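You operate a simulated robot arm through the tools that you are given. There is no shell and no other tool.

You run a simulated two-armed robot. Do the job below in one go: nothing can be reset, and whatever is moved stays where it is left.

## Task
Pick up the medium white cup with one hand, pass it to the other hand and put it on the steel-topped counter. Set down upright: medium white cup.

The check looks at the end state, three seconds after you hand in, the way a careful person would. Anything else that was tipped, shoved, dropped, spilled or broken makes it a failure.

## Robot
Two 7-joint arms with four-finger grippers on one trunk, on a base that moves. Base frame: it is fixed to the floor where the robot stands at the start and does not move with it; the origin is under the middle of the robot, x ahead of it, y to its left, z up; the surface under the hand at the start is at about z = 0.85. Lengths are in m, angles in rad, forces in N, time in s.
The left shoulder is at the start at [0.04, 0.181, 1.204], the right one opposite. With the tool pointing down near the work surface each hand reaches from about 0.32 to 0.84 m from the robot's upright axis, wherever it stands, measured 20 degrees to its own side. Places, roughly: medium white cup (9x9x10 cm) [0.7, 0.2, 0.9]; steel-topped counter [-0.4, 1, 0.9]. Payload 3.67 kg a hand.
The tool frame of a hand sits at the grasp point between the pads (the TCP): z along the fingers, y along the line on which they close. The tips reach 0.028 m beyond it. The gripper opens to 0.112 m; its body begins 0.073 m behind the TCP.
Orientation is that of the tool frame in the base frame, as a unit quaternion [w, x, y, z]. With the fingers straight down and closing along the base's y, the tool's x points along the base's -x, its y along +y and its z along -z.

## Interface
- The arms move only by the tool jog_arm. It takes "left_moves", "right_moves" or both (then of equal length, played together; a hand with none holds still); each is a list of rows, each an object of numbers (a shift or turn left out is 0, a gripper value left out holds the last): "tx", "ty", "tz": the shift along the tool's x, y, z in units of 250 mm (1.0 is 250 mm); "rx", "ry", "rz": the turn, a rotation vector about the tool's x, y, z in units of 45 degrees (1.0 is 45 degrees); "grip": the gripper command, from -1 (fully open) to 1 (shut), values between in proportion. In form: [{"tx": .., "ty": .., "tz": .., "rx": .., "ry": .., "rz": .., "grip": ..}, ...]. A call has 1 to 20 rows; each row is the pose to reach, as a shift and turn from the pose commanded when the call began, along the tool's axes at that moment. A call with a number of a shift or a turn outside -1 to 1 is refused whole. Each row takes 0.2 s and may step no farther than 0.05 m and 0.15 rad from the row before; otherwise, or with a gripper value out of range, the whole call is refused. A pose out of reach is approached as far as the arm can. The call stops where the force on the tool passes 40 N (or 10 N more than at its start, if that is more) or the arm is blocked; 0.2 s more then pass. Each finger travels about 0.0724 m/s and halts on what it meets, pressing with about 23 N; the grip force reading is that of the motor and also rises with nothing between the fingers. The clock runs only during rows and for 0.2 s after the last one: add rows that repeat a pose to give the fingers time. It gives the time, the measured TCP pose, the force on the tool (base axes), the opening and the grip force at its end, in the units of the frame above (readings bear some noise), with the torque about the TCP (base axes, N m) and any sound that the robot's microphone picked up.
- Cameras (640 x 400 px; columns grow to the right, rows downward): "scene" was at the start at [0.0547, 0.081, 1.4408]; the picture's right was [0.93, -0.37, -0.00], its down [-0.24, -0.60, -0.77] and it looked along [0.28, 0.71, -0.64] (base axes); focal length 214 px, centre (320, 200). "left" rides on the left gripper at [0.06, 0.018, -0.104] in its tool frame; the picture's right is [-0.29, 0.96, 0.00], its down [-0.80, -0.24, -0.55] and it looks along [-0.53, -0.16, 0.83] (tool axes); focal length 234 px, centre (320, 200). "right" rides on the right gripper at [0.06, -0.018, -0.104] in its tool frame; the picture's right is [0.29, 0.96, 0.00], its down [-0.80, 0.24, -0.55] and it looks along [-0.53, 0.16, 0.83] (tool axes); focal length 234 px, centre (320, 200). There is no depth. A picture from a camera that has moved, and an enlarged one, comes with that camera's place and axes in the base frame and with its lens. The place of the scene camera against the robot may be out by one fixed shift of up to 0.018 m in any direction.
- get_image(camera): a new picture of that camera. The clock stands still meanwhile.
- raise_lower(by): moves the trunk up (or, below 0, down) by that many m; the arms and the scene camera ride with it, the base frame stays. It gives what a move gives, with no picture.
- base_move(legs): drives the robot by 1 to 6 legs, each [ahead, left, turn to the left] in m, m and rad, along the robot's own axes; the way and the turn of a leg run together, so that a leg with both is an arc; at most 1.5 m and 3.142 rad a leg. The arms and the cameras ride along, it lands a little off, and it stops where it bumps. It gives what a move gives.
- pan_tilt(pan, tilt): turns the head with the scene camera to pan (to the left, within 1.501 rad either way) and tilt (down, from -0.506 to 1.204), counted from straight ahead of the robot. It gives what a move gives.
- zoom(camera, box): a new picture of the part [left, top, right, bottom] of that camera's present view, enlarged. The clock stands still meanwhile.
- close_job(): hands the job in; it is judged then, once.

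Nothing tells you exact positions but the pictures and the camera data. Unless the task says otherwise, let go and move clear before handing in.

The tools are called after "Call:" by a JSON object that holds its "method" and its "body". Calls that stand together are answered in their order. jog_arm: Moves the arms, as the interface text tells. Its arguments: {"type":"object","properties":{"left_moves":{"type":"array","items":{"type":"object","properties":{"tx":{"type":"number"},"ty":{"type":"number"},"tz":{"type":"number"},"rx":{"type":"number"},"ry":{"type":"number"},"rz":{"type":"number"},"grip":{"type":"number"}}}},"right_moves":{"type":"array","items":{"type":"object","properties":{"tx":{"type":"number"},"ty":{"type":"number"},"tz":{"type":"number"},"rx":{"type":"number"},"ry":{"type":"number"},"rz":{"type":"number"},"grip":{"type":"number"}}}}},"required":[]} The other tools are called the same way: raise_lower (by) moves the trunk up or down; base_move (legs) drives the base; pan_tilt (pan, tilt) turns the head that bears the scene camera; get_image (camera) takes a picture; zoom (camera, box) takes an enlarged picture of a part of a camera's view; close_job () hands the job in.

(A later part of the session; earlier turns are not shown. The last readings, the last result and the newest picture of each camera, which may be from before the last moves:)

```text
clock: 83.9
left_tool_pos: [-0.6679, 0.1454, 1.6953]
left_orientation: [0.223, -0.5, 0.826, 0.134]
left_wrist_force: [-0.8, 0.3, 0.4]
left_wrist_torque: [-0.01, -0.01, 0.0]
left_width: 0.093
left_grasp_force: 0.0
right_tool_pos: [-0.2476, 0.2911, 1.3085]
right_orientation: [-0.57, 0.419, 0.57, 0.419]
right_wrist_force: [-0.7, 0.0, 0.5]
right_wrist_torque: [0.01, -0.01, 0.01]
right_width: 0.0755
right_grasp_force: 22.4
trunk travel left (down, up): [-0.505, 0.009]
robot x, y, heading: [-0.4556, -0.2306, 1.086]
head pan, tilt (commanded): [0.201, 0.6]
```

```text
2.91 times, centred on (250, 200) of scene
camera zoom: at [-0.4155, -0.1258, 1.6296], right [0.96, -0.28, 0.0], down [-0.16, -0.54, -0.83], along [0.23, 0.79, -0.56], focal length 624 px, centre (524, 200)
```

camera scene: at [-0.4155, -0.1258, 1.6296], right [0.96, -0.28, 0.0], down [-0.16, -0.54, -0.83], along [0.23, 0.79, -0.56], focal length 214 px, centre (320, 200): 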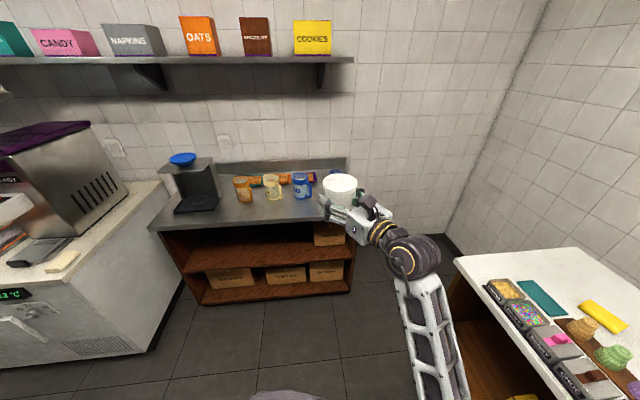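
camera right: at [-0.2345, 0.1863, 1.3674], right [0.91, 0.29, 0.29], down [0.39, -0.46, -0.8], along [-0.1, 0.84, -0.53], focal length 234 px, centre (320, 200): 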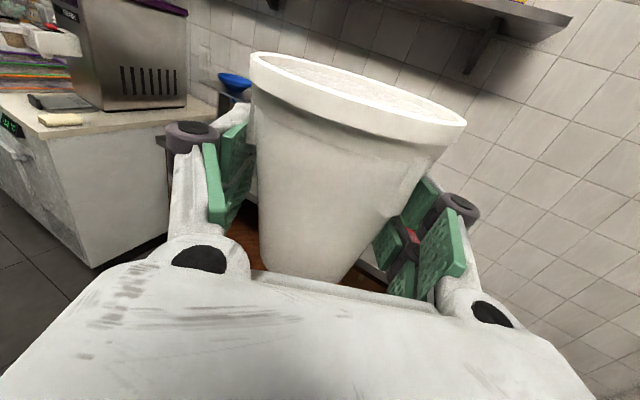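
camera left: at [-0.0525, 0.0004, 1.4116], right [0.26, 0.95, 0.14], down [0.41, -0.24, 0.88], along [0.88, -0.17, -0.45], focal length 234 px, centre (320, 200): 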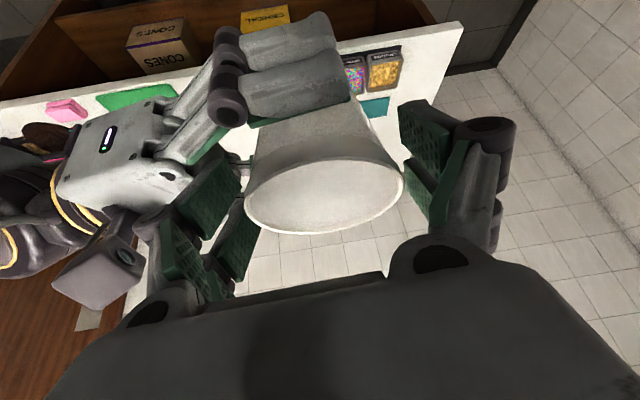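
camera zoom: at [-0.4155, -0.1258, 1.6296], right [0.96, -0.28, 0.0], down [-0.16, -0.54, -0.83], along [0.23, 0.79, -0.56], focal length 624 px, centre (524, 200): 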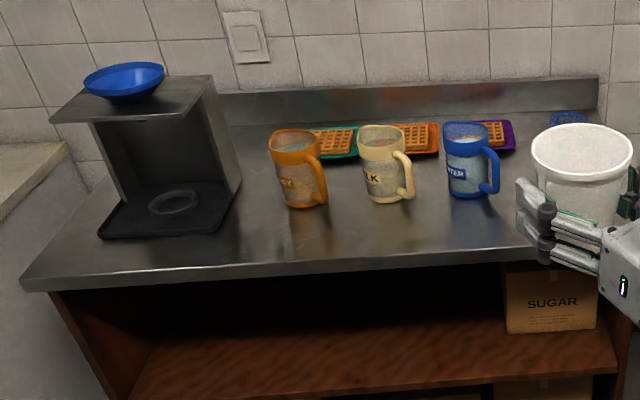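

The front strip of the counter is free about 23 cm deep in front of the mugs. I'll aim for about (−0.33, 0.92) and drive most of the way, keeping the cup high.

Call:
{"method": "base_move", "body": {"legs": [[0.35, 0.3, 0]]}}

Call:
{"method": "pan_tilt", "body": {"pan": 0.15, "tilt": 0.85}}

Call:
{"method": "get_image", "body": {"camera": "scene"}}

Call:
{"method": "get_image", "body": {"camera": "right"}}

Call:
{"method": "get_image", "body": {"camera": "left"}}

```text
clock: 86.7
left_tool_pos: [-0.7715, 0.5991, 1.6972]
left_orientation: [0.223, -0.5, 0.826, 0.136]
left_wrist_force: [-0.2, 0.1, 0.6]
left_wrist_torque: [0.03, 0.02, -0.01]
left_width: 0.093
left_grasp_force: 0.1
right_tool_pos: [-0.351, 0.7439, 1.3097]
right_orientation: [0.571, -0.418, -0.569, -0.419]
right_wrist_force: [-0.6, -0.8, -1.0]
right_wrist_torque: [-0.02, 0.01, -0.01]
right_width: 0.0753
right_grasp_force: 23.0
trunk travel left (down, up): [-0.505, 0.009]
robot x, y, heading: [-0.5563, 0.2241, 1.081]
head pan, tilt (commanded): [0.201, 0.6]
```

```text
clock: 87.4
left_tool_pos: [-0.7715, 0.6015, 1.6952]
left_orientation: [0.223, -0.5, 0.826, 0.134]
left_wrist_force: [-0.4, 0.6, 0.6]
left_wrist_torque: [-0.02, 0.02, 0.02]
left_width: 0.093
left_grasp_force: 0.0
right_tool_pos: [-0.3521, 0.7469, 1.3083]
right_orientation: [0.57, -0.419, -0.57, -0.419]
right_wrist_force: [-0.4, 0.3, -0.6]
right_wrist_torque: [0.01, 0.0, 0.0]
right_width: 0.0752
right_grasp_force: 23.3
trunk travel left (down, up): [-0.505, 0.009]
robot x, y, heading: [-0.5559, 0.226, 1.087]
head pan, tilt (commanded): [0.15, 0.85]
```

```text
taken
camera scene: at [-0.5178, 0.3193, 1.6087], right [0.94, -0.33, 0.0], down [-0.25, -0.71, -0.66], along [0.22, 0.62, -0.75], focal length 214 px, centre (320, 200)
```

scene: 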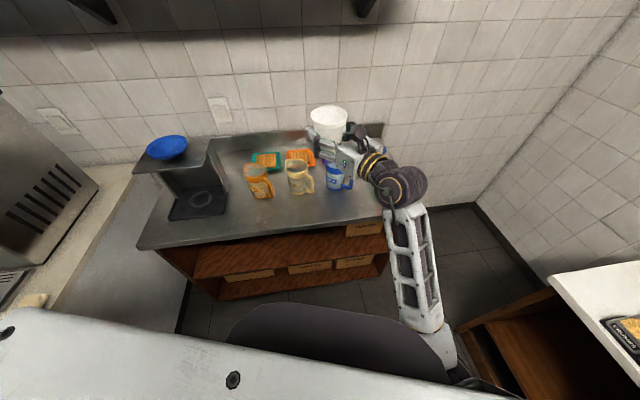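

```text
taken
camera right: at [-0.3382, 0.6425, 1.3672], right [0.91, 0.29, 0.29], down [0.39, -0.46, -0.8], along [-0.1, 0.84, -0.53], focal length 234 px, centre (320, 200)
```

right: 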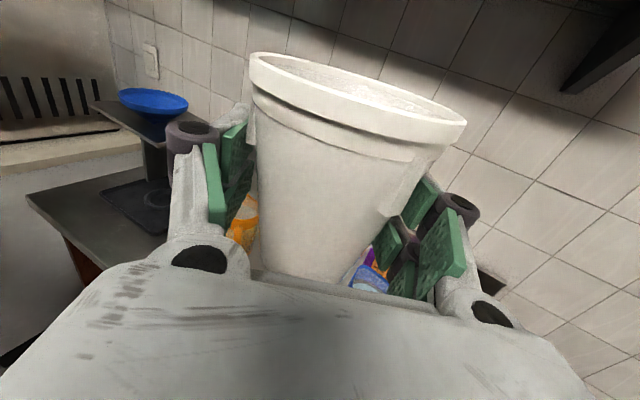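

```text
taken
camera left: at [-0.8355, 0.518, 1.755], right [-0.73, 0.67, 0.14], down [0.4, 0.25, 0.88], along [0.55, 0.7, -0.45], focal length 234 px, centre (320, 200)
```

left: 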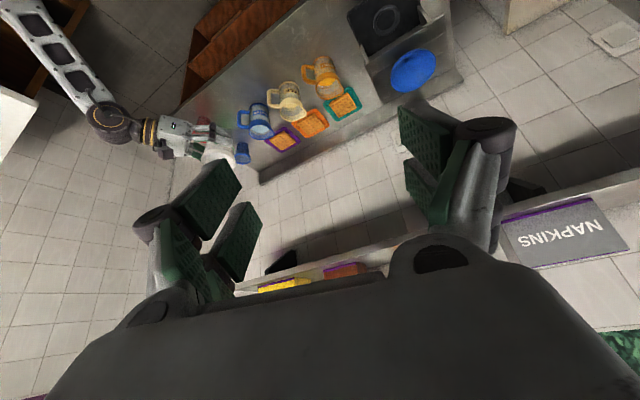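

The left hand's camera has a high view over the counter. I'll zoom it to measure the counter edge, mugs and the cup's present spot.

Call:
{"method": "zoom", "body": {"camera": "left", "box": [130, 0, 450, 200]}}

Call:
{"method": "zoom", "body": {"camera": "scene", "box": [130, 100, 450, 300]}}

```text
2.00 times, centred on (290, 100) of left
camera zoom: at [-0.8355, 0.518, 1.755], right [-0.73, 0.67, 0.14], down [0.4, 0.25, 0.88], along [0.55, 0.7, -0.45], focal length 468 px, centre (380, 400)
```

zoom: 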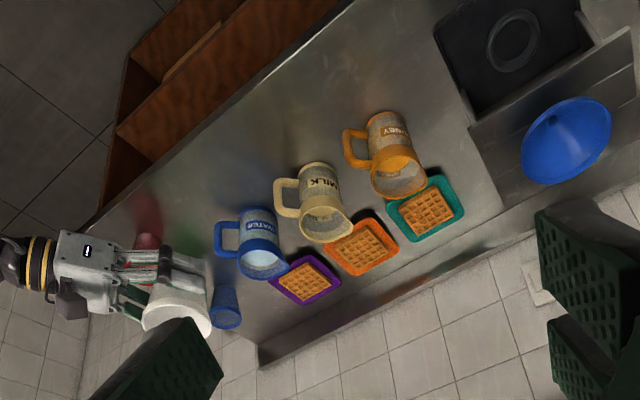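

```text
2.00 times, centred on (290, 200) of scene
camera zoom: at [-0.5178, 0.3193, 1.6087], right [0.94, -0.33, 0.0], down [-0.25, -0.71, -0.66], along [0.22, 0.62, -0.75], focal length 429 px, centre (380, 200)
```

zoom: 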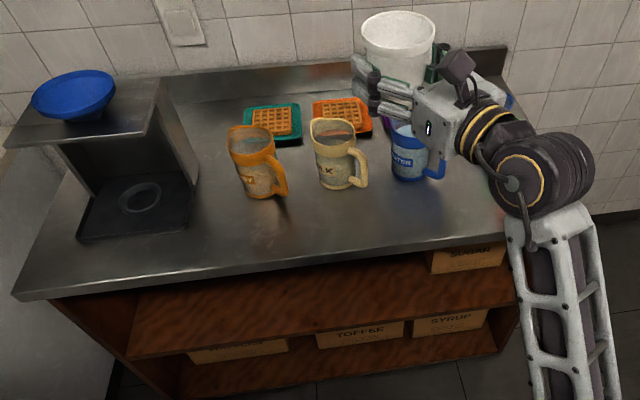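

The mug handles point toward the front, so I choose a spot between the orange and the milk mug in the front strip, about (−0.44, 0.92), roughly 10 cm in from the edge. Driving the remaining bit with the cup still high.

Call:
{"method": "base_move", "body": {"legs": [[0.112, 0.1585, 0]]}}

Call:
{"method": "get_image", "body": {"camera": "scene"}}

Call:
{"method": "get_image", "body": {"camera": "left"}}

Call:
{"method": "get_image", "body": {"camera": "right"}}

```text
clock: 89.0
left_tool_pos: [-0.8576, 0.768, 1.6971]
left_orientation: [0.223, -0.499, 0.826, 0.138]
left_wrist_force: [-0.1, -0.8, 0.7]
left_wrist_torque: [0.06, 0.02, 0.06]
left_width: 0.0931
left_grasp_force: 0.0
right_tool_pos: [-0.439, 0.9126, 1.3122]
right_orientation: [0.571, -0.418, -0.569, -0.419]
right_wrist_force: [-0.5, -0.1, -0.4]
right_wrist_torque: [0.01, 0.01, 0.0]
right_width: 0.0753
right_grasp_force: 22.8
trunk travel left (down, up): [-0.505, 0.009]
robot x, y, heading: [-0.644, 0.3986, 1.083]
head pan, tilt (commanded): [0.15, 0.85]
```

```text
taken
camera scene: at [-0.6046, 0.4851, 1.6089], right [0.94, -0.33, 0.0], down [-0.25, -0.71, -0.66], along [0.22, 0.62, -0.75], focal length 214 px, centre (320, 200)
```

scene: 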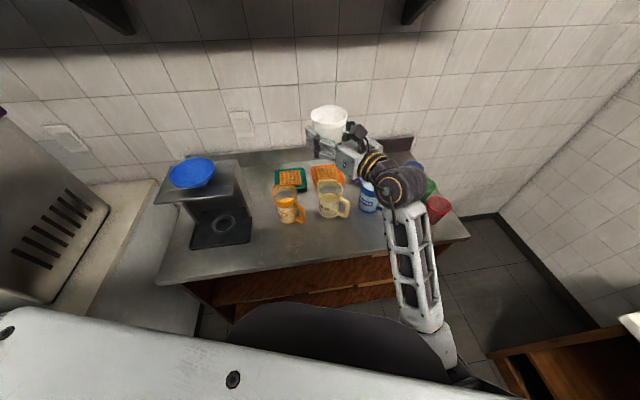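

```text
taken
camera left: at [-0.9217, 0.6833, 1.7566], right [-0.73, 0.67, 0.15], down [0.4, 0.25, 0.88], along [0.55, 0.7, -0.45], focal length 234 px, centre (320, 200)
```

left: 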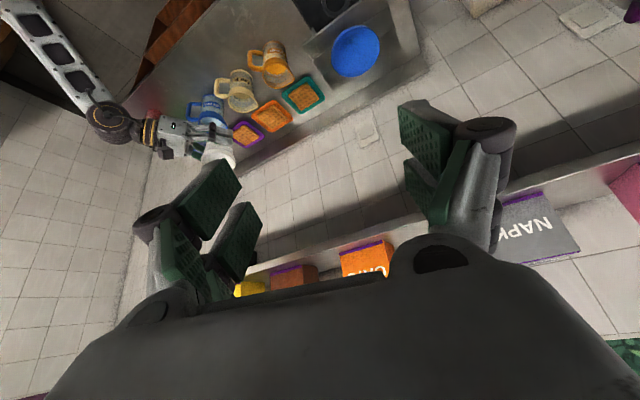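

```text
taken
camera right: at [-0.4248, 0.8088, 1.3684], right [0.91, 0.28, 0.29], down [0.39, -0.45, -0.8], along [-0.1, 0.84, -0.53], focal length 234 px, centre (320, 200)
```

right: 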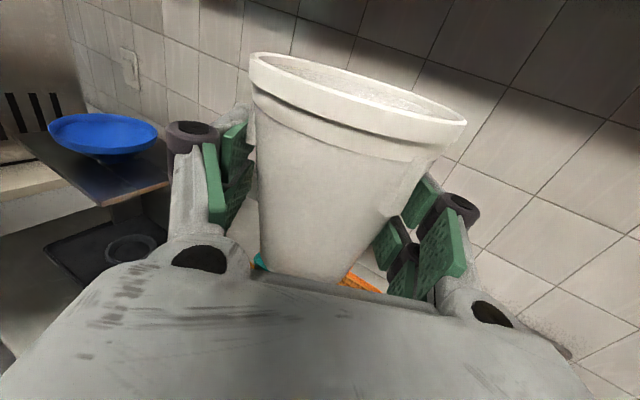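

The cup is now above the chosen spot at (−0.439, 0.913) with clear space below it between the mugs and the edge. I'll lower the trunk 0.28 m first and check.

Call:
{"method": "raise_lower", "body": {"by": -0.28}}

Call:
{"method": "get_image", "body": {"camera": "scene"}}

Call:
{"method": "get_image", "body": {"camera": "left"}}

Call:
{"method": "get_image", "body": {"camera": "right"}}

```text
clock: 91.8
left_tool_pos: [-0.8603, 0.7716, 1.4145]
left_orientation: [0.224, -0.499, 0.826, 0.135]
left_wrist_force: [-0.2, 0.6, -0.1]
left_wrist_torque: [0.02, 0.01, 0.03]
left_width: 0.093
left_grasp_force: 0.1
right_tool_pos: [-0.4336, 0.9171, 1.0212]
right_orientation: [-0.561, 0.42, 0.576, 0.422]
right_wrist_force: [0.3, 0.0, 0.2]
right_wrist_torque: [0.01, 0.0, -0.02]
right_width: 0.0753
right_grasp_force: 22.9
trunk travel left (down, up): [-0.225, 0.289]
robot x, y, heading: [-0.6459, 0.3988, 1.086]
head pan, tilt (commanded): [0.15, 0.85]
```

```text
taken
camera scene: at [-0.6068, 0.4892, 1.3283], right [0.94, -0.33, 0.0], down [-0.25, -0.71, -0.66], along [0.22, 0.62, -0.75], focal length 214 px, centre (320, 200)
```

scene: 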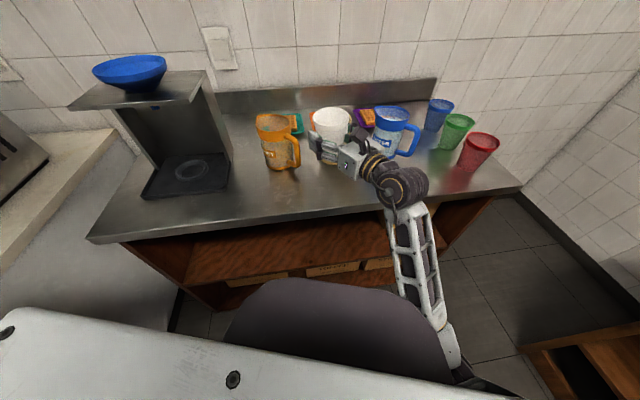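

```text
taken
camera left: at [-0.9242, 0.6878, 1.475], right [-0.73, 0.67, 0.14], down [0.4, 0.25, 0.88], along [0.55, 0.7, -0.45], focal length 234 px, centre (320, 200)
```

left: 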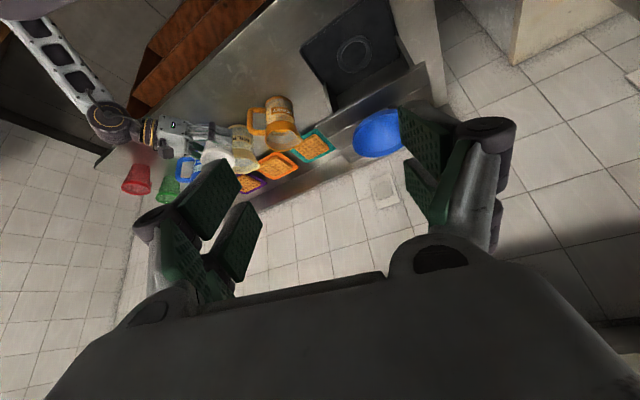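

```text
taken
camera right: at [-0.4227, 0.8132, 1.0818], right [0.91, 0.28, 0.3], down [0.41, -0.47, -0.79], along [-0.08, 0.84, -0.54], focal length 234 px, centre (320, 200)
```

right: 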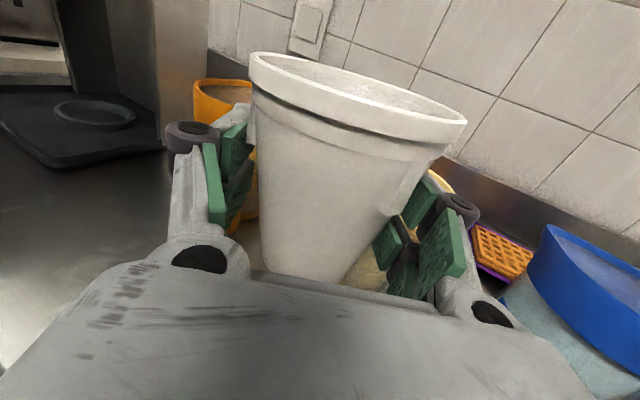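

The right hand ended about 1 cm lower and turned about 1.5° relative to expectation, so something may be touching the right arm near its elbow. I'll look there before lowering further.

Call:
{"method": "pan_tilt", "body": {"pan": -0.5, "tilt": 1.15}}

Call:
{"method": "get_image", "body": {"camera": "scene"}}

```text
clock: 92.8
left_tool_pos: [-0.8601, 0.7723, 1.4157]
left_orientation: [0.224, -0.499, 0.826, 0.135]
left_wrist_force: [0.1, 0.1, -0.1]
left_wrist_torque: [0.01, 0.04, 0.0]
left_width: 0.0927
left_grasp_force: 0.1
right_tool_pos: [-0.435, 0.9158, 1.0225]
right_orientation: [-0.561, 0.42, 0.575, 0.422]
right_wrist_force: [-0.1, -0.1, 0.5]
right_wrist_torque: [0.0, -0.04, -0.01]
right_width: 0.0755
right_grasp_force: 22.7
trunk travel left (down, up): [-0.225, 0.289]
robot x, y, heading: [-0.646, 0.3949, 1.089]
head pan, tilt (commanded): [-0.499, 1.15]
```

```text
taken
camera scene: at [-0.5829, 0.4485, 1.3086], right [0.55, -0.83, 0.0], down [-0.76, -0.51, -0.41], along [0.34, 0.23, -0.91], focal length 214 px, centre (320, 200)
```

scene: 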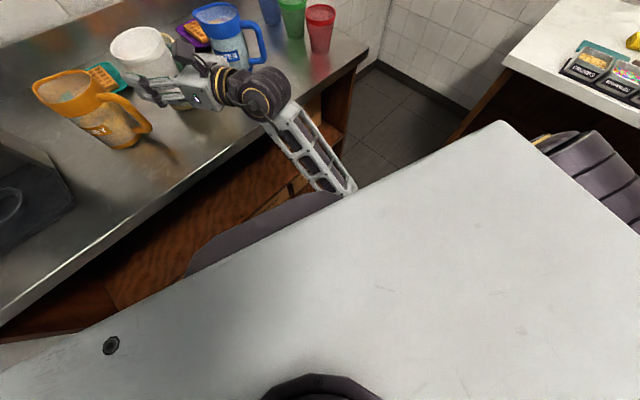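

The right elbow seems to have come down onto the robot's own base housing. I'll raise the trunk again by 15 cm to free it, then shift the right hand toward the robot's right so the elbow sits outside the housing.

Call:
{"method": "raise_lower", "body": {"by": 0.15}}

Call:
{"method": "jog_arm", "body": {"right_moves": [{"tx": 0.0}]}}

Call:
{"method": "get_image", "body": {"camera": "right"}}

```text
clock: 94.6
left_tool_pos: [-0.8609, 0.7719, 1.5653]
left_orientation: [0.223, -0.5, 0.826, 0.136]
left_wrist_force: [-0.3, 0.2, -0.3]
left_wrist_torque: [0.01, 0.0, 0.01]
left_width: 0.0931
left_grasp_force: 0.1
right_tool_pos: [-0.441, 0.9165, 1.1781]
right_orientation: [-0.569, 0.42, 0.57, 0.419]
right_wrist_force: [0.3, 0.4, 0.3]
right_wrist_torque: [0.02, -0.01, 0.02]
right_width: 0.0752
right_grasp_force: 22.7
trunk travel left (down, up): [-0.375, 0.139]
robot x, y, heading: [-0.6454, 0.3946, 1.088]
head pan, tilt (commanded): [-0.499, 1.15]
```

```text
clock: 95.0
left_tool_pos: [-0.8606, 0.7708, 1.5638]
left_orientation: [0.224, -0.499, 0.826, 0.135]
left_wrist_force: [-0.5, 0.5, 0.6]
left_wrist_torque: [0.01, -0.01, 0.03]
left_width: 0.0932
left_grasp_force: 0.1
right_tool_pos: [-0.44, 0.9158, 1.178]
right_orientation: [0.57, -0.418, -0.57, -0.418]
right_wrist_force: [0.1, -0.4, -0.4]
right_wrist_torque: [-0.04, 0.01, -0.01]
right_width: 0.0753
right_grasp_force: 23.2
trunk travel left (down, up): [-0.375, 0.139]
robot x, y, heading: [-0.6448, 0.3956, 1.09]
head pan, tilt (commanded): [-0.499, 1.15]
```

```text
taken
camera right: at [-0.4267, 0.8122, 1.2369], right [0.91, 0.29, 0.29], down [0.39, -0.46, -0.8], along [-0.1, 0.84, -0.53], focal length 234 px, centre (320, 200)
```

right: 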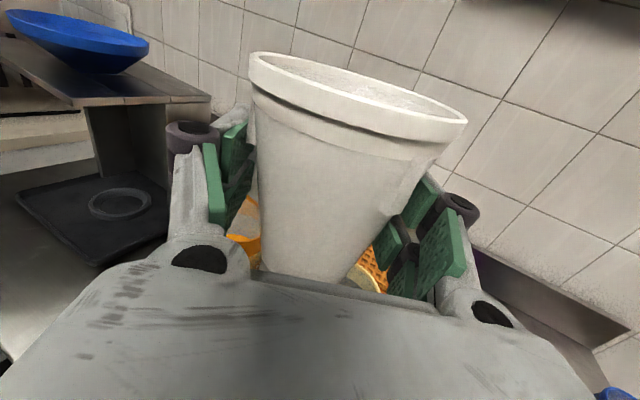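

The hand is back in its proper orientation. Now I shift the right hand 20 cm to the robot's right at this safe height.

Call:
{"method": "jog_arm", "body": {"right_moves": [{"ty": 0.08, "tz": -0.08}, {"ty": 0.19, "tz": -0.19}, {"ty": 0.31, "tz": -0.31}, {"ty": 0.42, "tz": -0.42}, {"ty": 0.51, "tz": -0.51}, {"ty": 0.566, "tz": -0.566}, {"ty": 0.566, "tz": -0.566}]}}

Call:
{"method": "get_image", "body": {"camera": "scene"}}

Call:
{"method": "get_image", "body": {"camera": "right"}}

```text
clock: 96.6
left_tool_pos: [-0.8608, 0.7725, 1.5658]
left_orientation: [0.223, -0.499, 0.826, 0.135]
left_wrist_force: [0.0, 0.3, -0.2]
left_wrist_torque: [0.0, 0.0, 0.01]
left_width: 0.093
left_grasp_force: 0.1
right_tool_pos: [-0.2614, 0.8234, 1.1774]
right_orientation: [-0.569, 0.419, 0.57, 0.419]
right_wrist_force: [0.4, 0.1, -0.2]
right_wrist_torque: [0.01, -0.01, 0.04]
right_width: 0.0751
right_grasp_force: 23.6
trunk travel left (down, up): [-0.375, 0.139]
robot x, y, heading: [-0.642, 0.3981, 1.081]
head pan, tilt (commanded): [-0.499, 1.15]
```

```text
taken
camera scene: at [-0.5831, 0.4485, 1.4574], right [0.55, -0.83, 0.0], down [-0.76, -0.5, -0.41], along [0.34, 0.23, -0.91], focal length 214 px, centre (320, 200)
```

scene: 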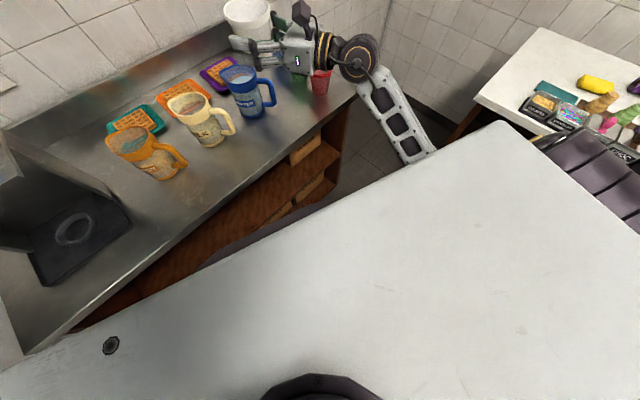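

```text
taken
camera right: at [-0.249, 0.7198, 1.236], right [0.91, 0.29, 0.29], down [0.39, -0.46, -0.8], along [-0.1, 0.84, -0.53], focal length 234 px, centre (320, 200)
```

right: 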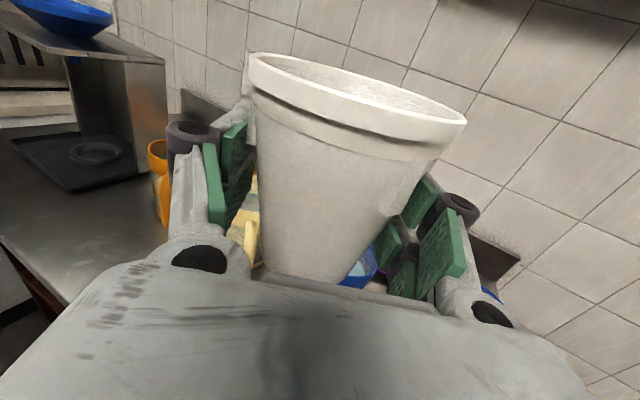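

The elbow is now further out to the right. I'll re-measure the area in front of the blue and milk mugs for the set-down spot.

Call:
{"method": "pan_tilt", "body": {"pan": 0.1, "tilt": 0.85}}

Call:
{"method": "zoom", "body": {"camera": "scene", "box": [240, 110, 480, 260]}}

Call:
{"method": "zoom", "body": {"camera": "left", "box": [60, 0, 380, 200]}}

```text
clock: 97.6
left_tool_pos: [-0.8613, 0.7721, 1.5641]
left_orientation: [0.224, -0.499, 0.826, 0.135]
left_wrist_force: [-0.2, -0.8, -0.6]
left_wrist_torque: [-0.02, -0.02, -0.01]
left_width: 0.0931
left_grasp_force: 0.0
right_tool_pos: [-0.2624, 0.8241, 1.1771]
right_orientation: [0.57, -0.419, -0.569, -0.42]
right_wrist_force: [0.6, -0.6, -0.4]
right_wrist_torque: [0.0, 0.04, 0.0]
right_width: 0.0757
right_grasp_force: 22.9
trunk travel left (down, up): [-0.375, 0.139]
robot x, y, heading: [-0.6423, 0.3948, 1.082]
head pan, tilt (commanded): [0.099, 0.85]
```

```text
2.67 times, centred on (360, 185) of scene
camera zoom: at [-0.6029, 0.4877, 1.4782], right [0.93, -0.38, 0.0], down [-0.28, -0.7, -0.66], along [0.25, 0.61, -0.75], focal length 572 px, centre (213, 240)
```

zoom: 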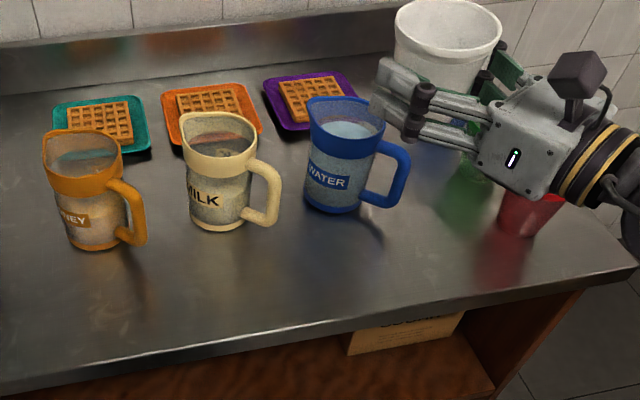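

```text
2.00 times, centred on (220, 100) of left
camera zoom: at [-0.924, 0.6877, 1.6249], right [-0.73, 0.67, 0.15], down [0.4, 0.25, 0.88], along [0.55, 0.7, -0.45], focal length 468 px, centre (520, 400)
```

zoom: 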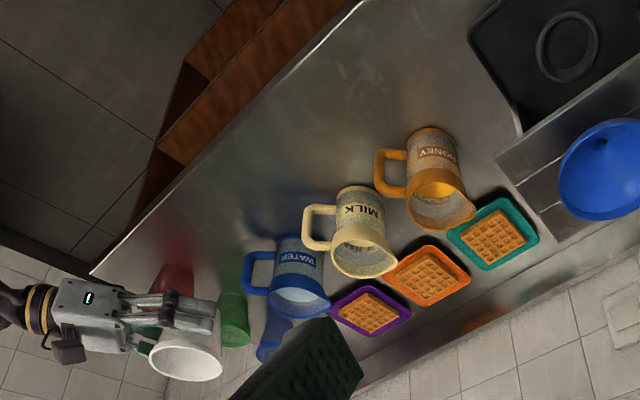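

From both views the best spot is about (−0.258, 0.875): over 5 cm clear of the milk and water mug handles and about 9 cm in from the edge. I'll move the hand there at this height.

Call:
{"method": "jog_arm", "body": {"right_moves": [{"ty": 0.025, "tz": 0.06}, {"ty": 0.05, "tz": 0.125}, {"ty": 0.076, "tz": 0.19}, {"ty": 0.076, "tz": 0.19}]}}

Call:
{"method": "raise_lower", "body": {"by": -0.06}}

Call:
{"method": "jog_arm", "body": {"right_moves": [{"tx": 0.0}]}}

```text
clock: 98.6
left_tool_pos: [-0.8601, 0.7707, 1.5645]
left_orientation: [0.223, -0.499, 0.827, 0.135]
left_wrist_force: [-0.4, -0.3, -0.4]
left_wrist_torque: [-0.01, 0.0, 0.02]
left_width: 0.093
left_grasp_force: 0.0
right_tool_pos: [-0.2589, 0.8746, 1.177]
right_orientation: [0.57, -0.418, -0.569, -0.419]
right_wrist_force: [0.6, -1.0, 0.0]
right_wrist_torque: [0.01, 0.03, -0.02]
right_width: 0.0756
right_grasp_force: 22.5
trunk travel left (down, up): [-0.375, 0.139]
robot x, y, heading: [-0.644, 0.3939, 1.087]
head pan, tilt (commanded): [0.099, 0.85]
```

```text
clock: 99.6
left_tool_pos: [-0.8604, 0.7719, 1.5056]
left_orientation: [0.224, -0.499, 0.826, 0.135]
left_wrist_force: [0.5, 0.7, -0.9]
left_wrist_torque: [0.02, 0.01, 0.01]
left_width: 0.093
left_grasp_force: 0.0
right_tool_pos: [-0.2589, 0.8744, 1.118]
right_orientation: [0.57, -0.419, -0.569, -0.42]
right_wrist_force: [-0.1, -0.3, 0.5]
right_wrist_torque: [0.02, 0.03, 0.0]
right_width: 0.0751
right_grasp_force: 23.1
trunk travel left (down, up): [-0.315, 0.199]
robot x, y, heading: [-0.6464, 0.3968, 1.084]
head pan, tilt (commanded): [0.099, 0.85]
```

```text
clock: 100.0
left_tool_pos: [-0.8605, 0.7714, 1.5056]
left_orientation: [0.223, -0.499, 0.826, 0.136]
left_wrist_force: [-0.7, -0.2, 0.4]
left_wrist_torque: [-0.01, 0.01, 0.01]
left_width: 0.0928
left_grasp_force: 0.0
right_tool_pos: [-0.2583, 0.8733, 1.1175]
right_orientation: [0.569, -0.419, -0.569, -0.42]
right_wrist_force: [0.8, -1.2, -0.7]
right_wrist_torque: [0.02, -0.02, -0.01]
right_width: 0.0753
right_grasp_force: 22.6
trunk travel left (down, up): [-0.315, 0.199]
robot x, y, heading: [-0.643, 0.3965, 1.088]
head pan, tilt (commanded): [0.099, 0.85]
```

Tracking exactly. Lowering another 6 cm, and then looking again.

Call:
{"method": "raise_lower", "body": {"by": -0.06}}

Call:
{"method": "get_image", "body": {"camera": "scene"}}

Call:
{"method": "get_image", "body": {"camera": "right"}}

Call:
{"method": "zoom", "body": {"camera": "left", "box": [60, 0, 380, 200]}}

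```text
clock: 101.0
left_tool_pos: [-0.8609, 0.771, 1.446]
left_orientation: [0.224, -0.499, 0.826, 0.136]
left_wrist_force: [-0.5, 0.6, 0.0]
left_wrist_torque: [-0.02, -0.03, 0.02]
left_width: 0.0929
left_grasp_force: 0.1
right_tool_pos: [-0.2588, 0.8744, 1.0571]
right_orientation: [0.57, -0.419, -0.569, -0.42]
right_wrist_force: [0.9, 0.3, -0.8]
right_wrist_torque: [-0.02, 0.0, -0.03]
right_width: 0.0751
right_grasp_force: 23.3
trunk travel left (down, up): [-0.255, 0.259]
robot x, y, heading: [-0.646, 0.3946, 1.085]
head pan, tilt (commanded): [0.099, 0.85]
```

```text
taken
camera scene: at [-0.603, 0.4878, 1.3592], right [0.93, -0.38, 0.0], down [-0.28, -0.7, -0.66], along [0.25, 0.61, -0.75], focal length 214 px, centre (320, 200)
```

scene: 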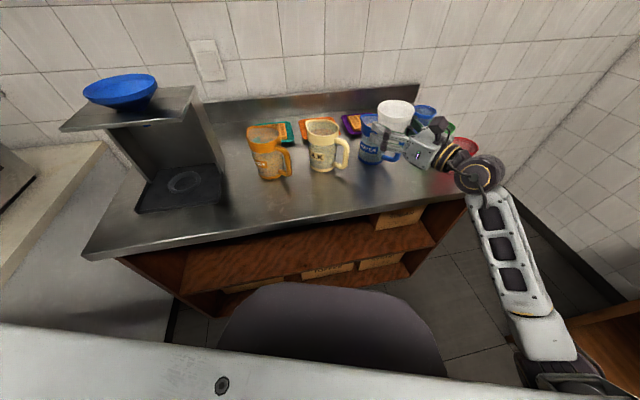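

```text
taken
camera right: at [-0.245, 0.7697, 1.1168], right [0.91, 0.29, 0.29], down [0.39, -0.46, -0.8], along [-0.1, 0.84, -0.53], focal length 234 px, centre (320, 200)
```

right: 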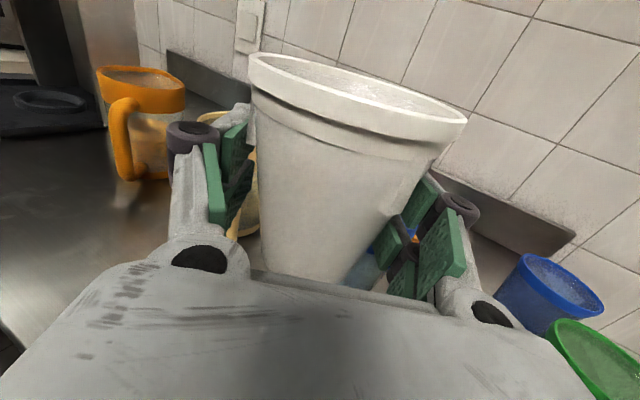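

```text
2.00 times, centred on (220, 100) of left
camera zoom: at [-0.9241, 0.6877, 1.5058], right [-0.73, 0.67, 0.15], down [0.4, 0.25, 0.88], along [0.55, 0.7, -0.45], focal length 468 px, centre (520, 400)
```

zoom: 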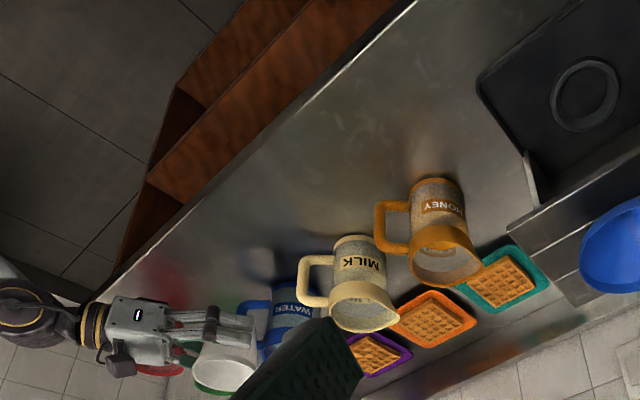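

Everything tracks well; the cup's column is clear of the milk and water mugs and the elbow is outside the base. Lowering 8 cm more.

Call:
{"method": "raise_lower", "body": {"by": -0.08}}

Call:
{"method": "get_image", "body": {"camera": "scene"}}

Call:
{"method": "zoom", "body": {"camera": "scene", "box": [270, 70, 510, 220]}}

Call:
{"method": "get_image", "body": {"camera": "right"}}

```text
clock: 102.2
left_tool_pos: [-0.8602, 0.7707, 1.3673]
left_orientation: [0.224, -0.499, 0.826, 0.135]
left_wrist_force: [0.2, -0.4, 1.3]
left_wrist_torque: [0.01, 0.0, 0.0]
left_width: 0.0928
left_grasp_force: 0.0
right_tool_pos: [-0.2592, 0.8733, 0.9775]
right_orientation: [0.57, -0.418, -0.569, -0.419]
right_wrist_force: [-0.8, -1.3, 0.1]
right_wrist_torque: [-0.03, 0.03, 0.01]
right_width: 0.0753
right_grasp_force: 23.0
trunk travel left (down, up): [-0.175, 0.339]
robot x, y, heading: [-0.6416, 0.3986, 1.088]
head pan, tilt (commanded): [0.099, 0.85]
```

```text
taken
camera scene: at [-0.603, 0.4877, 1.2794], right [0.93, -0.38, 0.0], down [-0.28, -0.7, -0.66], along [0.25, 0.61, -0.75], focal length 214 px, centre (320, 200)
```

scene: 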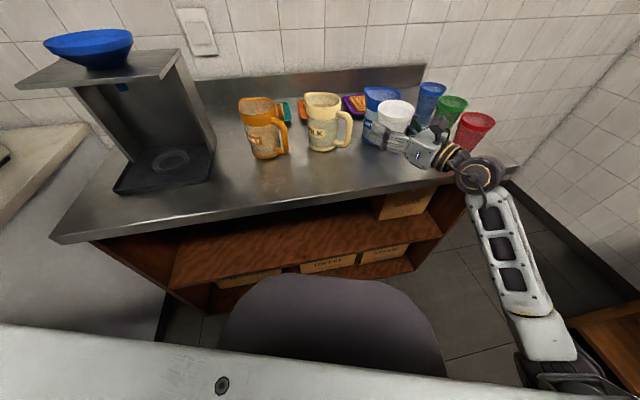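

```text
2.67 times, centred on (390, 145) of scene
camera zoom: at [-0.603, 0.4877, 1.2794], right [0.93, -0.38, 0.0], down [-0.28, -0.7, -0.66], along [0.25, 0.61, -0.75], focal length 572 px, centre (133, 347)
```

zoom: 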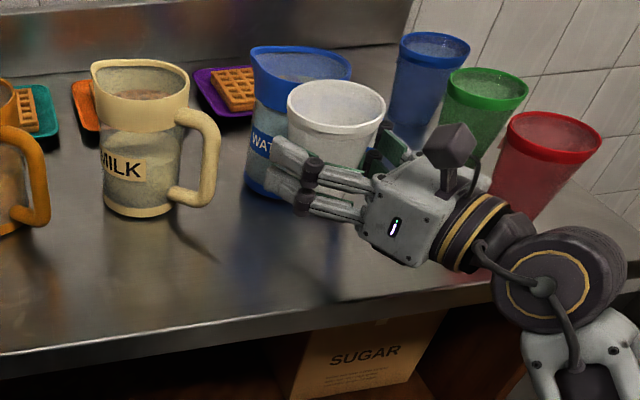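

```text
taken
camera right: at [-0.2451, 0.7697, 1.0371], right [0.91, 0.29, 0.29], down [0.39, -0.46, -0.8], along [-0.1, 0.84, -0.53], focal length 234 px, centre (320, 200)
```

right: 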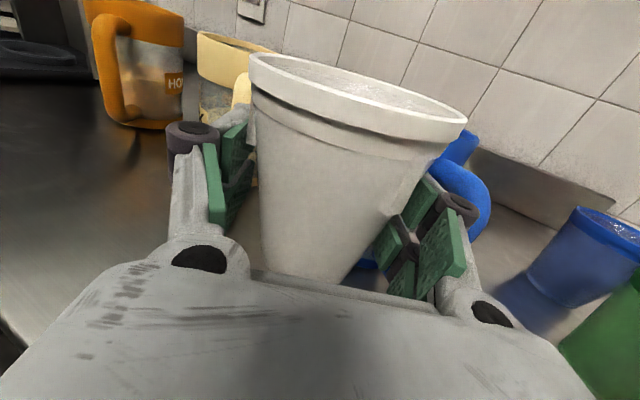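

Still clear on all sides, with the cup's bottom at about 0.93. Lowering 3 cm and reading the forces.

Call:
{"method": "raise_lower", "body": {"by": -0.03}}

Call:
{"method": "zoom", "body": {"camera": "scene", "box": [270, 70, 510, 220]}}

Call:
{"method": "zoom", "body": {"camera": "left", "box": [60, 20, 300, 220]}}

```text
clock: 102.9
left_tool_pos: [-0.8604, 0.7729, 1.3361]
left_orientation: [0.224, -0.499, 0.826, 0.135]
left_wrist_force: [0.4, -0.4, 0.8]
left_wrist_torque: [-0.02, 0.0, 0.0]
left_width: 0.0926
left_grasp_force: 0.0
right_tool_pos: [-0.2592, 0.8735, 0.9482]
right_orientation: [0.57, -0.418, -0.569, -0.419]
right_wrist_force: [-0.1, -0.3, -0.1]
right_wrist_torque: [-0.01, 0.03, -0.02]
right_width: 0.0751
right_grasp_force: 23.3
trunk travel left (down, up): [-0.145, 0.369]
robot x, y, heading: [-0.6462, 0.3943, 1.084]
head pan, tilt (commanded): [0.099, 0.85]
```

```text
2.67 times, centred on (390, 145) of scene
camera zoom: at [-0.6031, 0.4876, 1.249], right [0.93, -0.38, 0.0], down [-0.28, -0.7, -0.66], along [0.25, 0.61, -0.75], focal length 572 px, centre (133, 347)
```

zoom: 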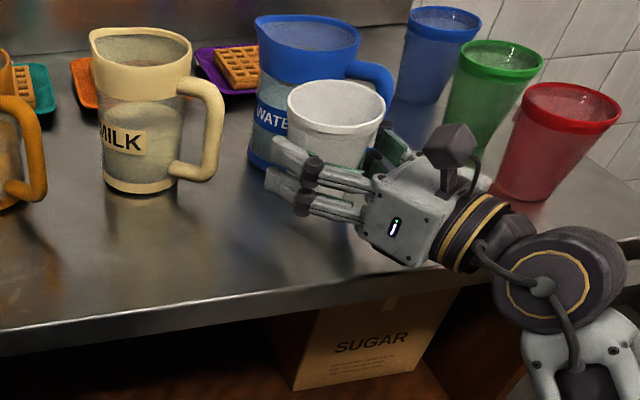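

```text
2.00 times, centred on (180, 120) of left
camera zoom: at [-0.9241, 0.6876, 1.3957], right [-0.73, 0.67, 0.15], down [0.4, 0.25, 0.88], along [0.55, 0.7, -0.45], focal length 468 px, centre (600, 360)
```

zoom: 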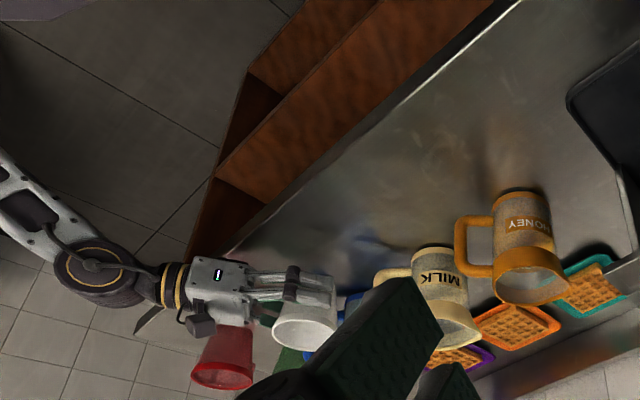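

No contact yet (bottom at about 0.90). I'll now lower with the arm in small steps under its force guard.

Call:
{"method": "jog_arm", "body": {"right_moves": [{"tx": -0.02}, {"tx": -0.04}, {"tx": -0.06}, {"tx": -0.08}, {"tx": -0.1}, {"tx": -0.1}]}}

```text
clock: 104.3
left_tool_pos: [-0.8604, 0.7712, 1.3367]
left_orientation: [0.225, -0.5, 0.825, 0.135]
left_wrist_force: [0.4, 0.1, -0.2]
left_wrist_torque: [0.02, -0.02, 0.03]
left_width: 0.0929
left_grasp_force: 0.0
right_tool_pos: [-0.2582, 0.8737, 0.9302]
right_orientation: [0.572, -0.414, -0.566, -0.425]
right_wrist_force: [-4.3, -1.1, 9.6]
right_wrist_torque: [-1.03, -0.2, -0.47]
right_width: 0.0756
right_grasp_force: 23.1
trunk travel left (down, up): [-0.145, 0.369]
robot x, y, heading: [-0.6494, 0.3974, 1.088]
head pan, tilt (commanded): [0.099, 0.85]
stopped in row 6 (right hand): the force on the tool passed its limit at 43 N (the readings are from after the stop); the commanded pose is now the measured one
```

Contact was felt at hand height 0.930, and the torque suggests it may be under the hand body near the counter's edge rather than the cup's bottom. I'll look closely.

Call:
{"method": "zoom", "body": {"camera": "scene", "box": [360, 90, 480, 165]}}

Call:
{"method": "zoom", "body": {"camera": "left", "box": [120, 100, 280, 230]}}

Call:
{"method": "get_image", "body": {"camera": "right"}}

```text
5.33 times, centred on (420, 128) of scene
camera zoom: at [-0.6036, 0.4875, 1.249], right [0.93, -0.38, 0.0], down [-0.28, -0.7, -0.66], along [0.25, 0.61, -0.75], focal length 1144 px, centre (-213, 587)
```

zoom: 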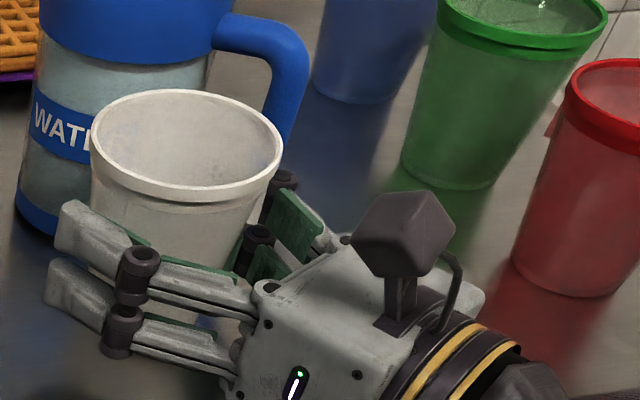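

```text
3.08 times, centred on (200, 165) of left
camera zoom: at [-0.9249, 0.6872, 1.3956], right [-0.73, 0.66, 0.14], down [0.4, 0.25, 0.88], along [0.55, 0.7, -0.45], focal length 720 px, centre (689, 308)
```

zoom: 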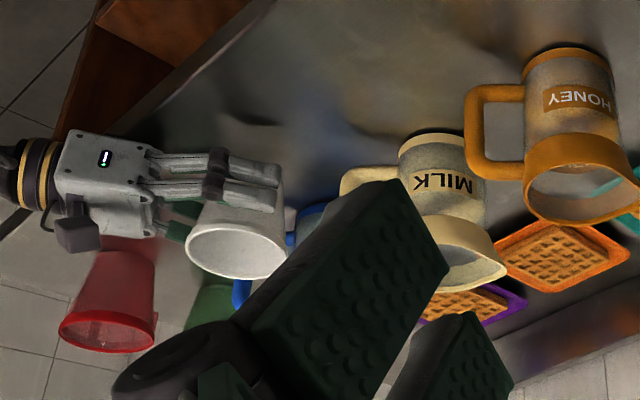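

```text
taken
camera right: at [-0.245, 0.7681, 0.9879], right [0.91, 0.28, 0.3], down [0.4, -0.44, -0.8], along [-0.09, 0.85, -0.52], focal length 234 px, centre (320, 200)
```

right: 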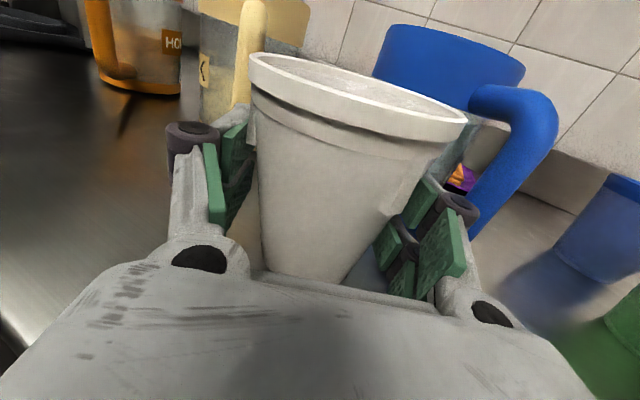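

I now reckon the counter top is at about z = 0.88, so the cup's bottom is within a few millimetres of it, while the hand body touches near the edge. I'll pitch the hand about 3.5° nose-down to lift its rear, then feel for the surface with the cup.

Call:
{"method": "jog_arm", "body": {"right_moves": [{"ry": -0.03}, {"ry": -0.055}, {"ry": -0.078}, {"ry": -0.078}]}}

```text
clock: 105.3
left_tool_pos: [-0.8615, 0.7708, 1.3355]
left_orientation: [0.224, -0.499, 0.826, 0.135]
left_wrist_force: [0.4, 0.5, -0.2]
left_wrist_torque: [0.01, 0.0, -0.04]
left_width: 0.0932
left_grasp_force: 0.1
right_tool_pos: [-0.2576, 0.8739, 0.9279]
right_orientation: [-0.553, 0.429, 0.584, 0.412]
right_wrist_force: [-0.1, 0.3, 0.3]
right_wrist_torque: [0.01, 0.0, 0.0]
right_width: 0.0753
right_grasp_force: 23.1
trunk travel left (down, up): [-0.145, 0.369]
robot x, y, heading: [-0.6469, 0.3955, 1.084]
head pan, tilt (commanded): [0.099, 0.85]
```

Contact is gone (force zero), so it was the hand body. Now lowering in 2 mm steps.

Call:
{"method": "jog_arm", "body": {"right_moves": [{"tx": -0.008}, {"tx": -0.016}, {"tx": -0.016}]}}

```text
clock: 106.1
left_tool_pos: [-0.8614, 0.7714, 1.3364]
left_orientation: [0.224, -0.499, 0.826, 0.136]
left_wrist_force: [0.4, 0.3, -0.2]
left_wrist_torque: [0.0, 0.02, 0.01]
left_width: 0.0927
left_grasp_force: 0.1
right_tool_pos: [-0.2564, 0.8754, 0.9256]
right_orientation: [-0.554, 0.428, 0.584, 0.411]
right_wrist_force: [-0.3, -0.4, 0.1]
right_wrist_torque: [0.02, 0.02, 0.02]
right_width: 0.0752
right_grasp_force: 22.9
trunk travel left (down, up): [-0.145, 0.369]
robot x, y, heading: [-0.6411, 0.3955, 1.086]
head pan, tilt (commanded): [0.099, 0.85]
```

Call:
{"method": "jog_arm", "body": {"right_moves": [{"tx": -0.008}, {"tx": -0.016}, {"tx": -0.016}]}}

```text
clock: 106.9
left_tool_pos: [-0.862, 0.7725, 1.3368]
left_orientation: [0.223, -0.5, 0.826, 0.134]
left_wrist_force: [0.3, 1.1, 0.2]
left_wrist_torque: [0.0, 0.01, 0.01]
left_width: 0.0931
left_grasp_force: 0.1
right_tool_pos: [-0.2567, 0.8733, 0.9248]
right_orientation: [-0.556, 0.425, 0.582, 0.415]
right_wrist_force: [6.8, 14.6, 34.5]
right_wrist_torque: [-2.3, -0.72, 0.84]
right_width: 0.0751
right_grasp_force: 23.1
trunk travel left (down, up): [-0.145, 0.369]
robot x, y, heading: [-0.6457, 0.3975, 1.09]
head pan, tilt (commanded): [0.099, 0.85]
```

The hand body still touches first (contact about 9 cm behind the grasp point). Pitching it a bit more lifts the body further while the cup's bottom stays put; that will show whether the cup itself is touching.

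Call:
{"method": "jog_arm", "body": {"right_moves": [{"ry": -0.03}, {"ry": -0.06}, {"ry": -0.06}]}}

```text
clock: 107.7
left_tool_pos: [-0.8609, 0.7694, 1.3345]
left_orientation: [0.225, -0.499, 0.826, 0.136]
left_wrist_force: [0.5, 0.1, -0.3]
left_wrist_torque: [-0.05, 0.0, -0.04]
left_width: 0.093
left_grasp_force: 0.0
right_tool_pos: [-0.2575, 0.873, 0.9208]
right_orientation: [-0.539, 0.439, 0.596, 0.402]
right_wrist_force: [2.2, 1.1, 19.2]
right_wrist_torque: [-0.09, 0.15, 0.04]
right_width: 0.0751
right_grasp_force: 23.1
trunk travel left (down, up): [-0.145, 0.369]
robot x, y, heading: [-0.6459, 0.3961, 1.081]
head pan, tilt (commanded): [0.099, 0.85]
```

Now the force acts right at the cup: its bottom rests on the counter (hand height 0.921), leaning forward about 5°, which will settle flat when freed. I'll ease up slightly and then open the right gripper gently.

Call:
{"method": "jog_arm", "body": {"right_moves": [{"tx": 0.003}, {"tx": 0.003}]}}

Call:
{"method": "get_image", "body": {"camera": "right"}}

Call:
{"method": "zoom", "body": {"camera": "scene", "box": [340, 80, 500, 180]}}

```text
clock: 108.3
left_tool_pos: [-0.861, 0.7703, 1.3355]
left_orientation: [0.224, -0.499, 0.826, 0.135]
left_wrist_force: [-0.9, -0.1, 0.9]
left_wrist_torque: [-0.02, 0.01, 0.01]
left_width: 0.0927
left_grasp_force: 0.0
right_tool_pos: [-0.2581, 0.8735, 0.9207]
right_orientation: [-0.54, 0.438, 0.597, 0.401]
right_wrist_force: [0.1, -3.7, 10.7]
right_wrist_torque: [-0.05, 0.24, 0.06]
right_width: 0.0746
right_grasp_force: 23.1
trunk travel left (down, up): [-0.145, 0.369]
robot x, y, heading: [-0.6456, 0.3965, 1.086]
head pan, tilt (commanded): [0.099, 0.85]
```

```text
taken
camera right: at [-0.2468, 0.7741, 0.9893], right [0.91, 0.31, 0.29], down [0.42, -0.53, -0.74], along [-0.07, 0.79, -0.61], focal length 234 px, centre (320, 200)
```

right: 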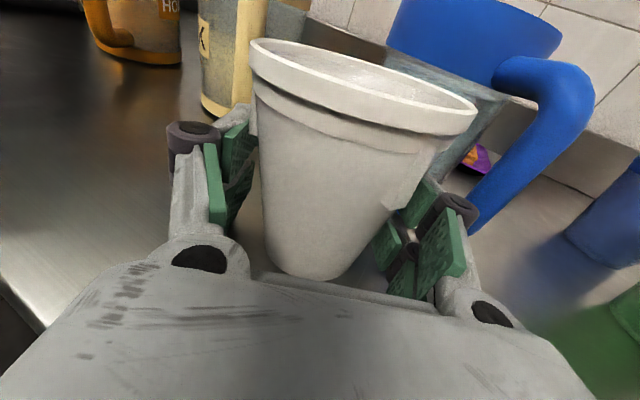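

```text
4.00 times, centred on (420, 130) of scene
camera zoom: at [-0.6036, 0.4866, 1.2491], right [0.93, -0.38, 0.0], down [-0.28, -0.7, -0.66], along [0.25, 0.61, -0.75], focal length 858 px, centre (-80, 480)
```

zoom: 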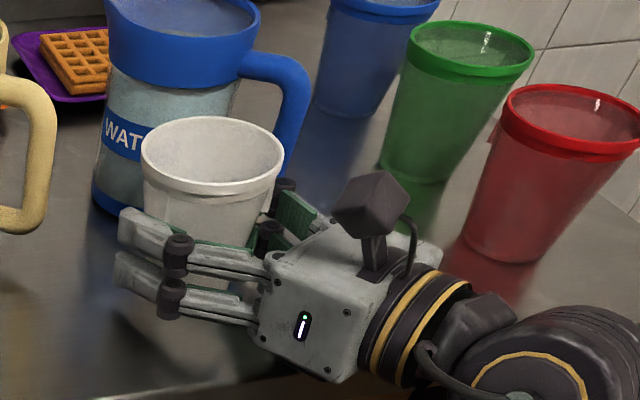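

The cup now stands flat on the steel top, having settled within the grip. Opening the right gripper step by step.

Call:
{"method": "jog_arm", "body": {"right_moves": [{"grip": -0.3}, {"grip": -0.4}, {"grip": -0.5}, {"grip": -0.6}, {"grip": -0.7}, {"grip": -0.82}, {"grip": -0.82}, {"grip": -0.82}]}}

Call:
{"method": "get_image", "body": {"camera": "right"}}

Call:
{"method": "zoom", "body": {"camera": "scene", "box": [340, 80, 500, 180]}}

```text
clock: 110.1
left_tool_pos: [-0.8612, 0.772, 1.3368]
left_orientation: [0.224, -0.499, 0.826, 0.135]
left_wrist_force: [0.8, -0.2, -0.2]
left_wrist_torque: [0.0, 0.02, 0.04]
left_width: 0.0931
left_grasp_force: 0.0
right_tool_pos: [-0.2576, 0.8731, 0.9198]
right_orientation: [-0.54, 0.438, 0.597, 0.401]
right_wrist_force: [-0.7, -0.6, 0.5]
right_wrist_torque: [-0.08, -0.01, -0.06]
right_width: 0.1019
right_grasp_force: 0.1
trunk travel left (down, up): [-0.145, 0.369]
robot x, y, heading: [-0.6461, 0.3935, 1.085]
head pan, tilt (commanded): [0.099, 0.85]
```

```text
taken
camera right: at [-0.2462, 0.7751, 0.9892], right [0.91, 0.31, 0.29], down [0.42, -0.53, -0.74], along [-0.07, 0.79, -0.61], focal length 234 px, centre (320, 200)
```

right: 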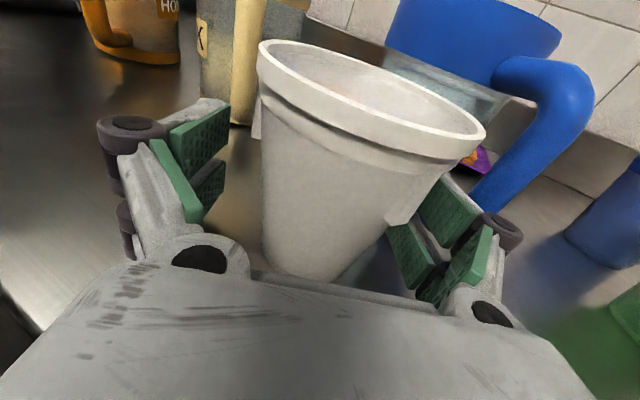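

```text
4.00 times, centred on (420, 130) of scene
camera zoom: at [-0.6031, 0.488, 1.249], right [0.93, -0.38, 0.0], down [-0.28, -0.7, -0.66], along [0.25, 0.61, -0.75], focal length 858 px, centre (-80, 480)
```

zoom: 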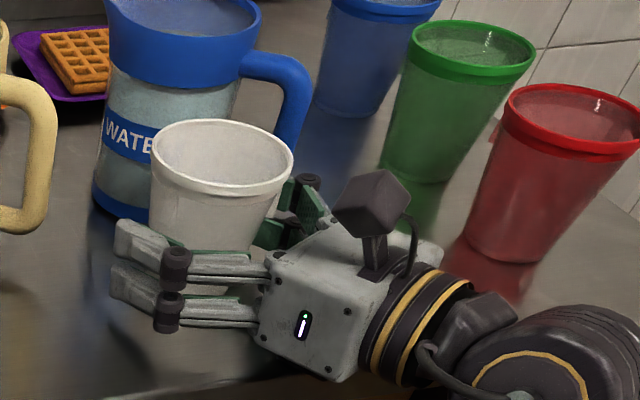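

The cup stands free but sits closer to the hand's right-hand pad. I'll centre the open hand around it (8 mm), then draw straight back.

Call:
{"method": "jog_arm", "body": {"right_moves": [{"ty": 0.016}, {"ty": 0.032}, {"ty": 0.032}]}}

Call:
{"method": "get_image", "body": {"camera": "right"}}

```text
clock: 110.9
left_tool_pos: [-0.8607, 0.7722, 1.3359]
left_orientation: [0.223, -0.5, 0.826, 0.136]
left_wrist_force: [-0.7, 0.5, 0.5]
left_wrist_torque: [0.04, -0.02, 0.04]
left_width: 0.0931
left_grasp_force: 0.1
right_tool_pos: [-0.2494, 0.8751, 0.9215]
right_orientation: [-0.54, 0.437, 0.597, 0.401]
right_wrist_force: [-1.3, 0.0, -0.4]
right_wrist_torque: [0.01, 0.02, -0.01]
right_width: 0.1018
right_grasp_force: 0.1
trunk travel left (down, up): [-0.145, 0.369]
robot x, y, heading: [-0.6458, 0.3934, 1.084]
head pan, tilt (commanded): [0.099, 0.85]
```

```text
taken
camera right: at [-0.2378, 0.7776, 0.9898], right [0.91, 0.31, 0.29], down [0.42, -0.53, -0.74], along [-0.07, 0.79, -0.61], focal length 234 px, centre (320, 200)
```

right: 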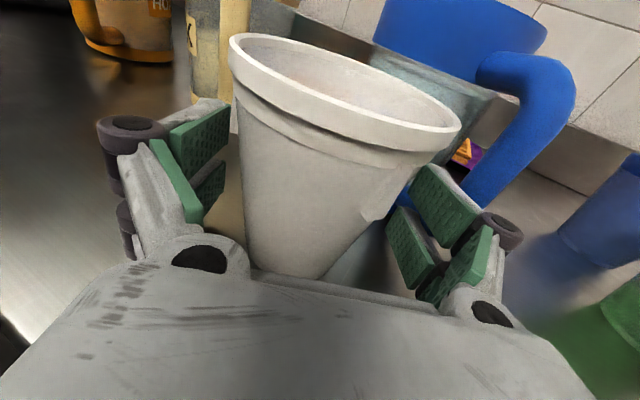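

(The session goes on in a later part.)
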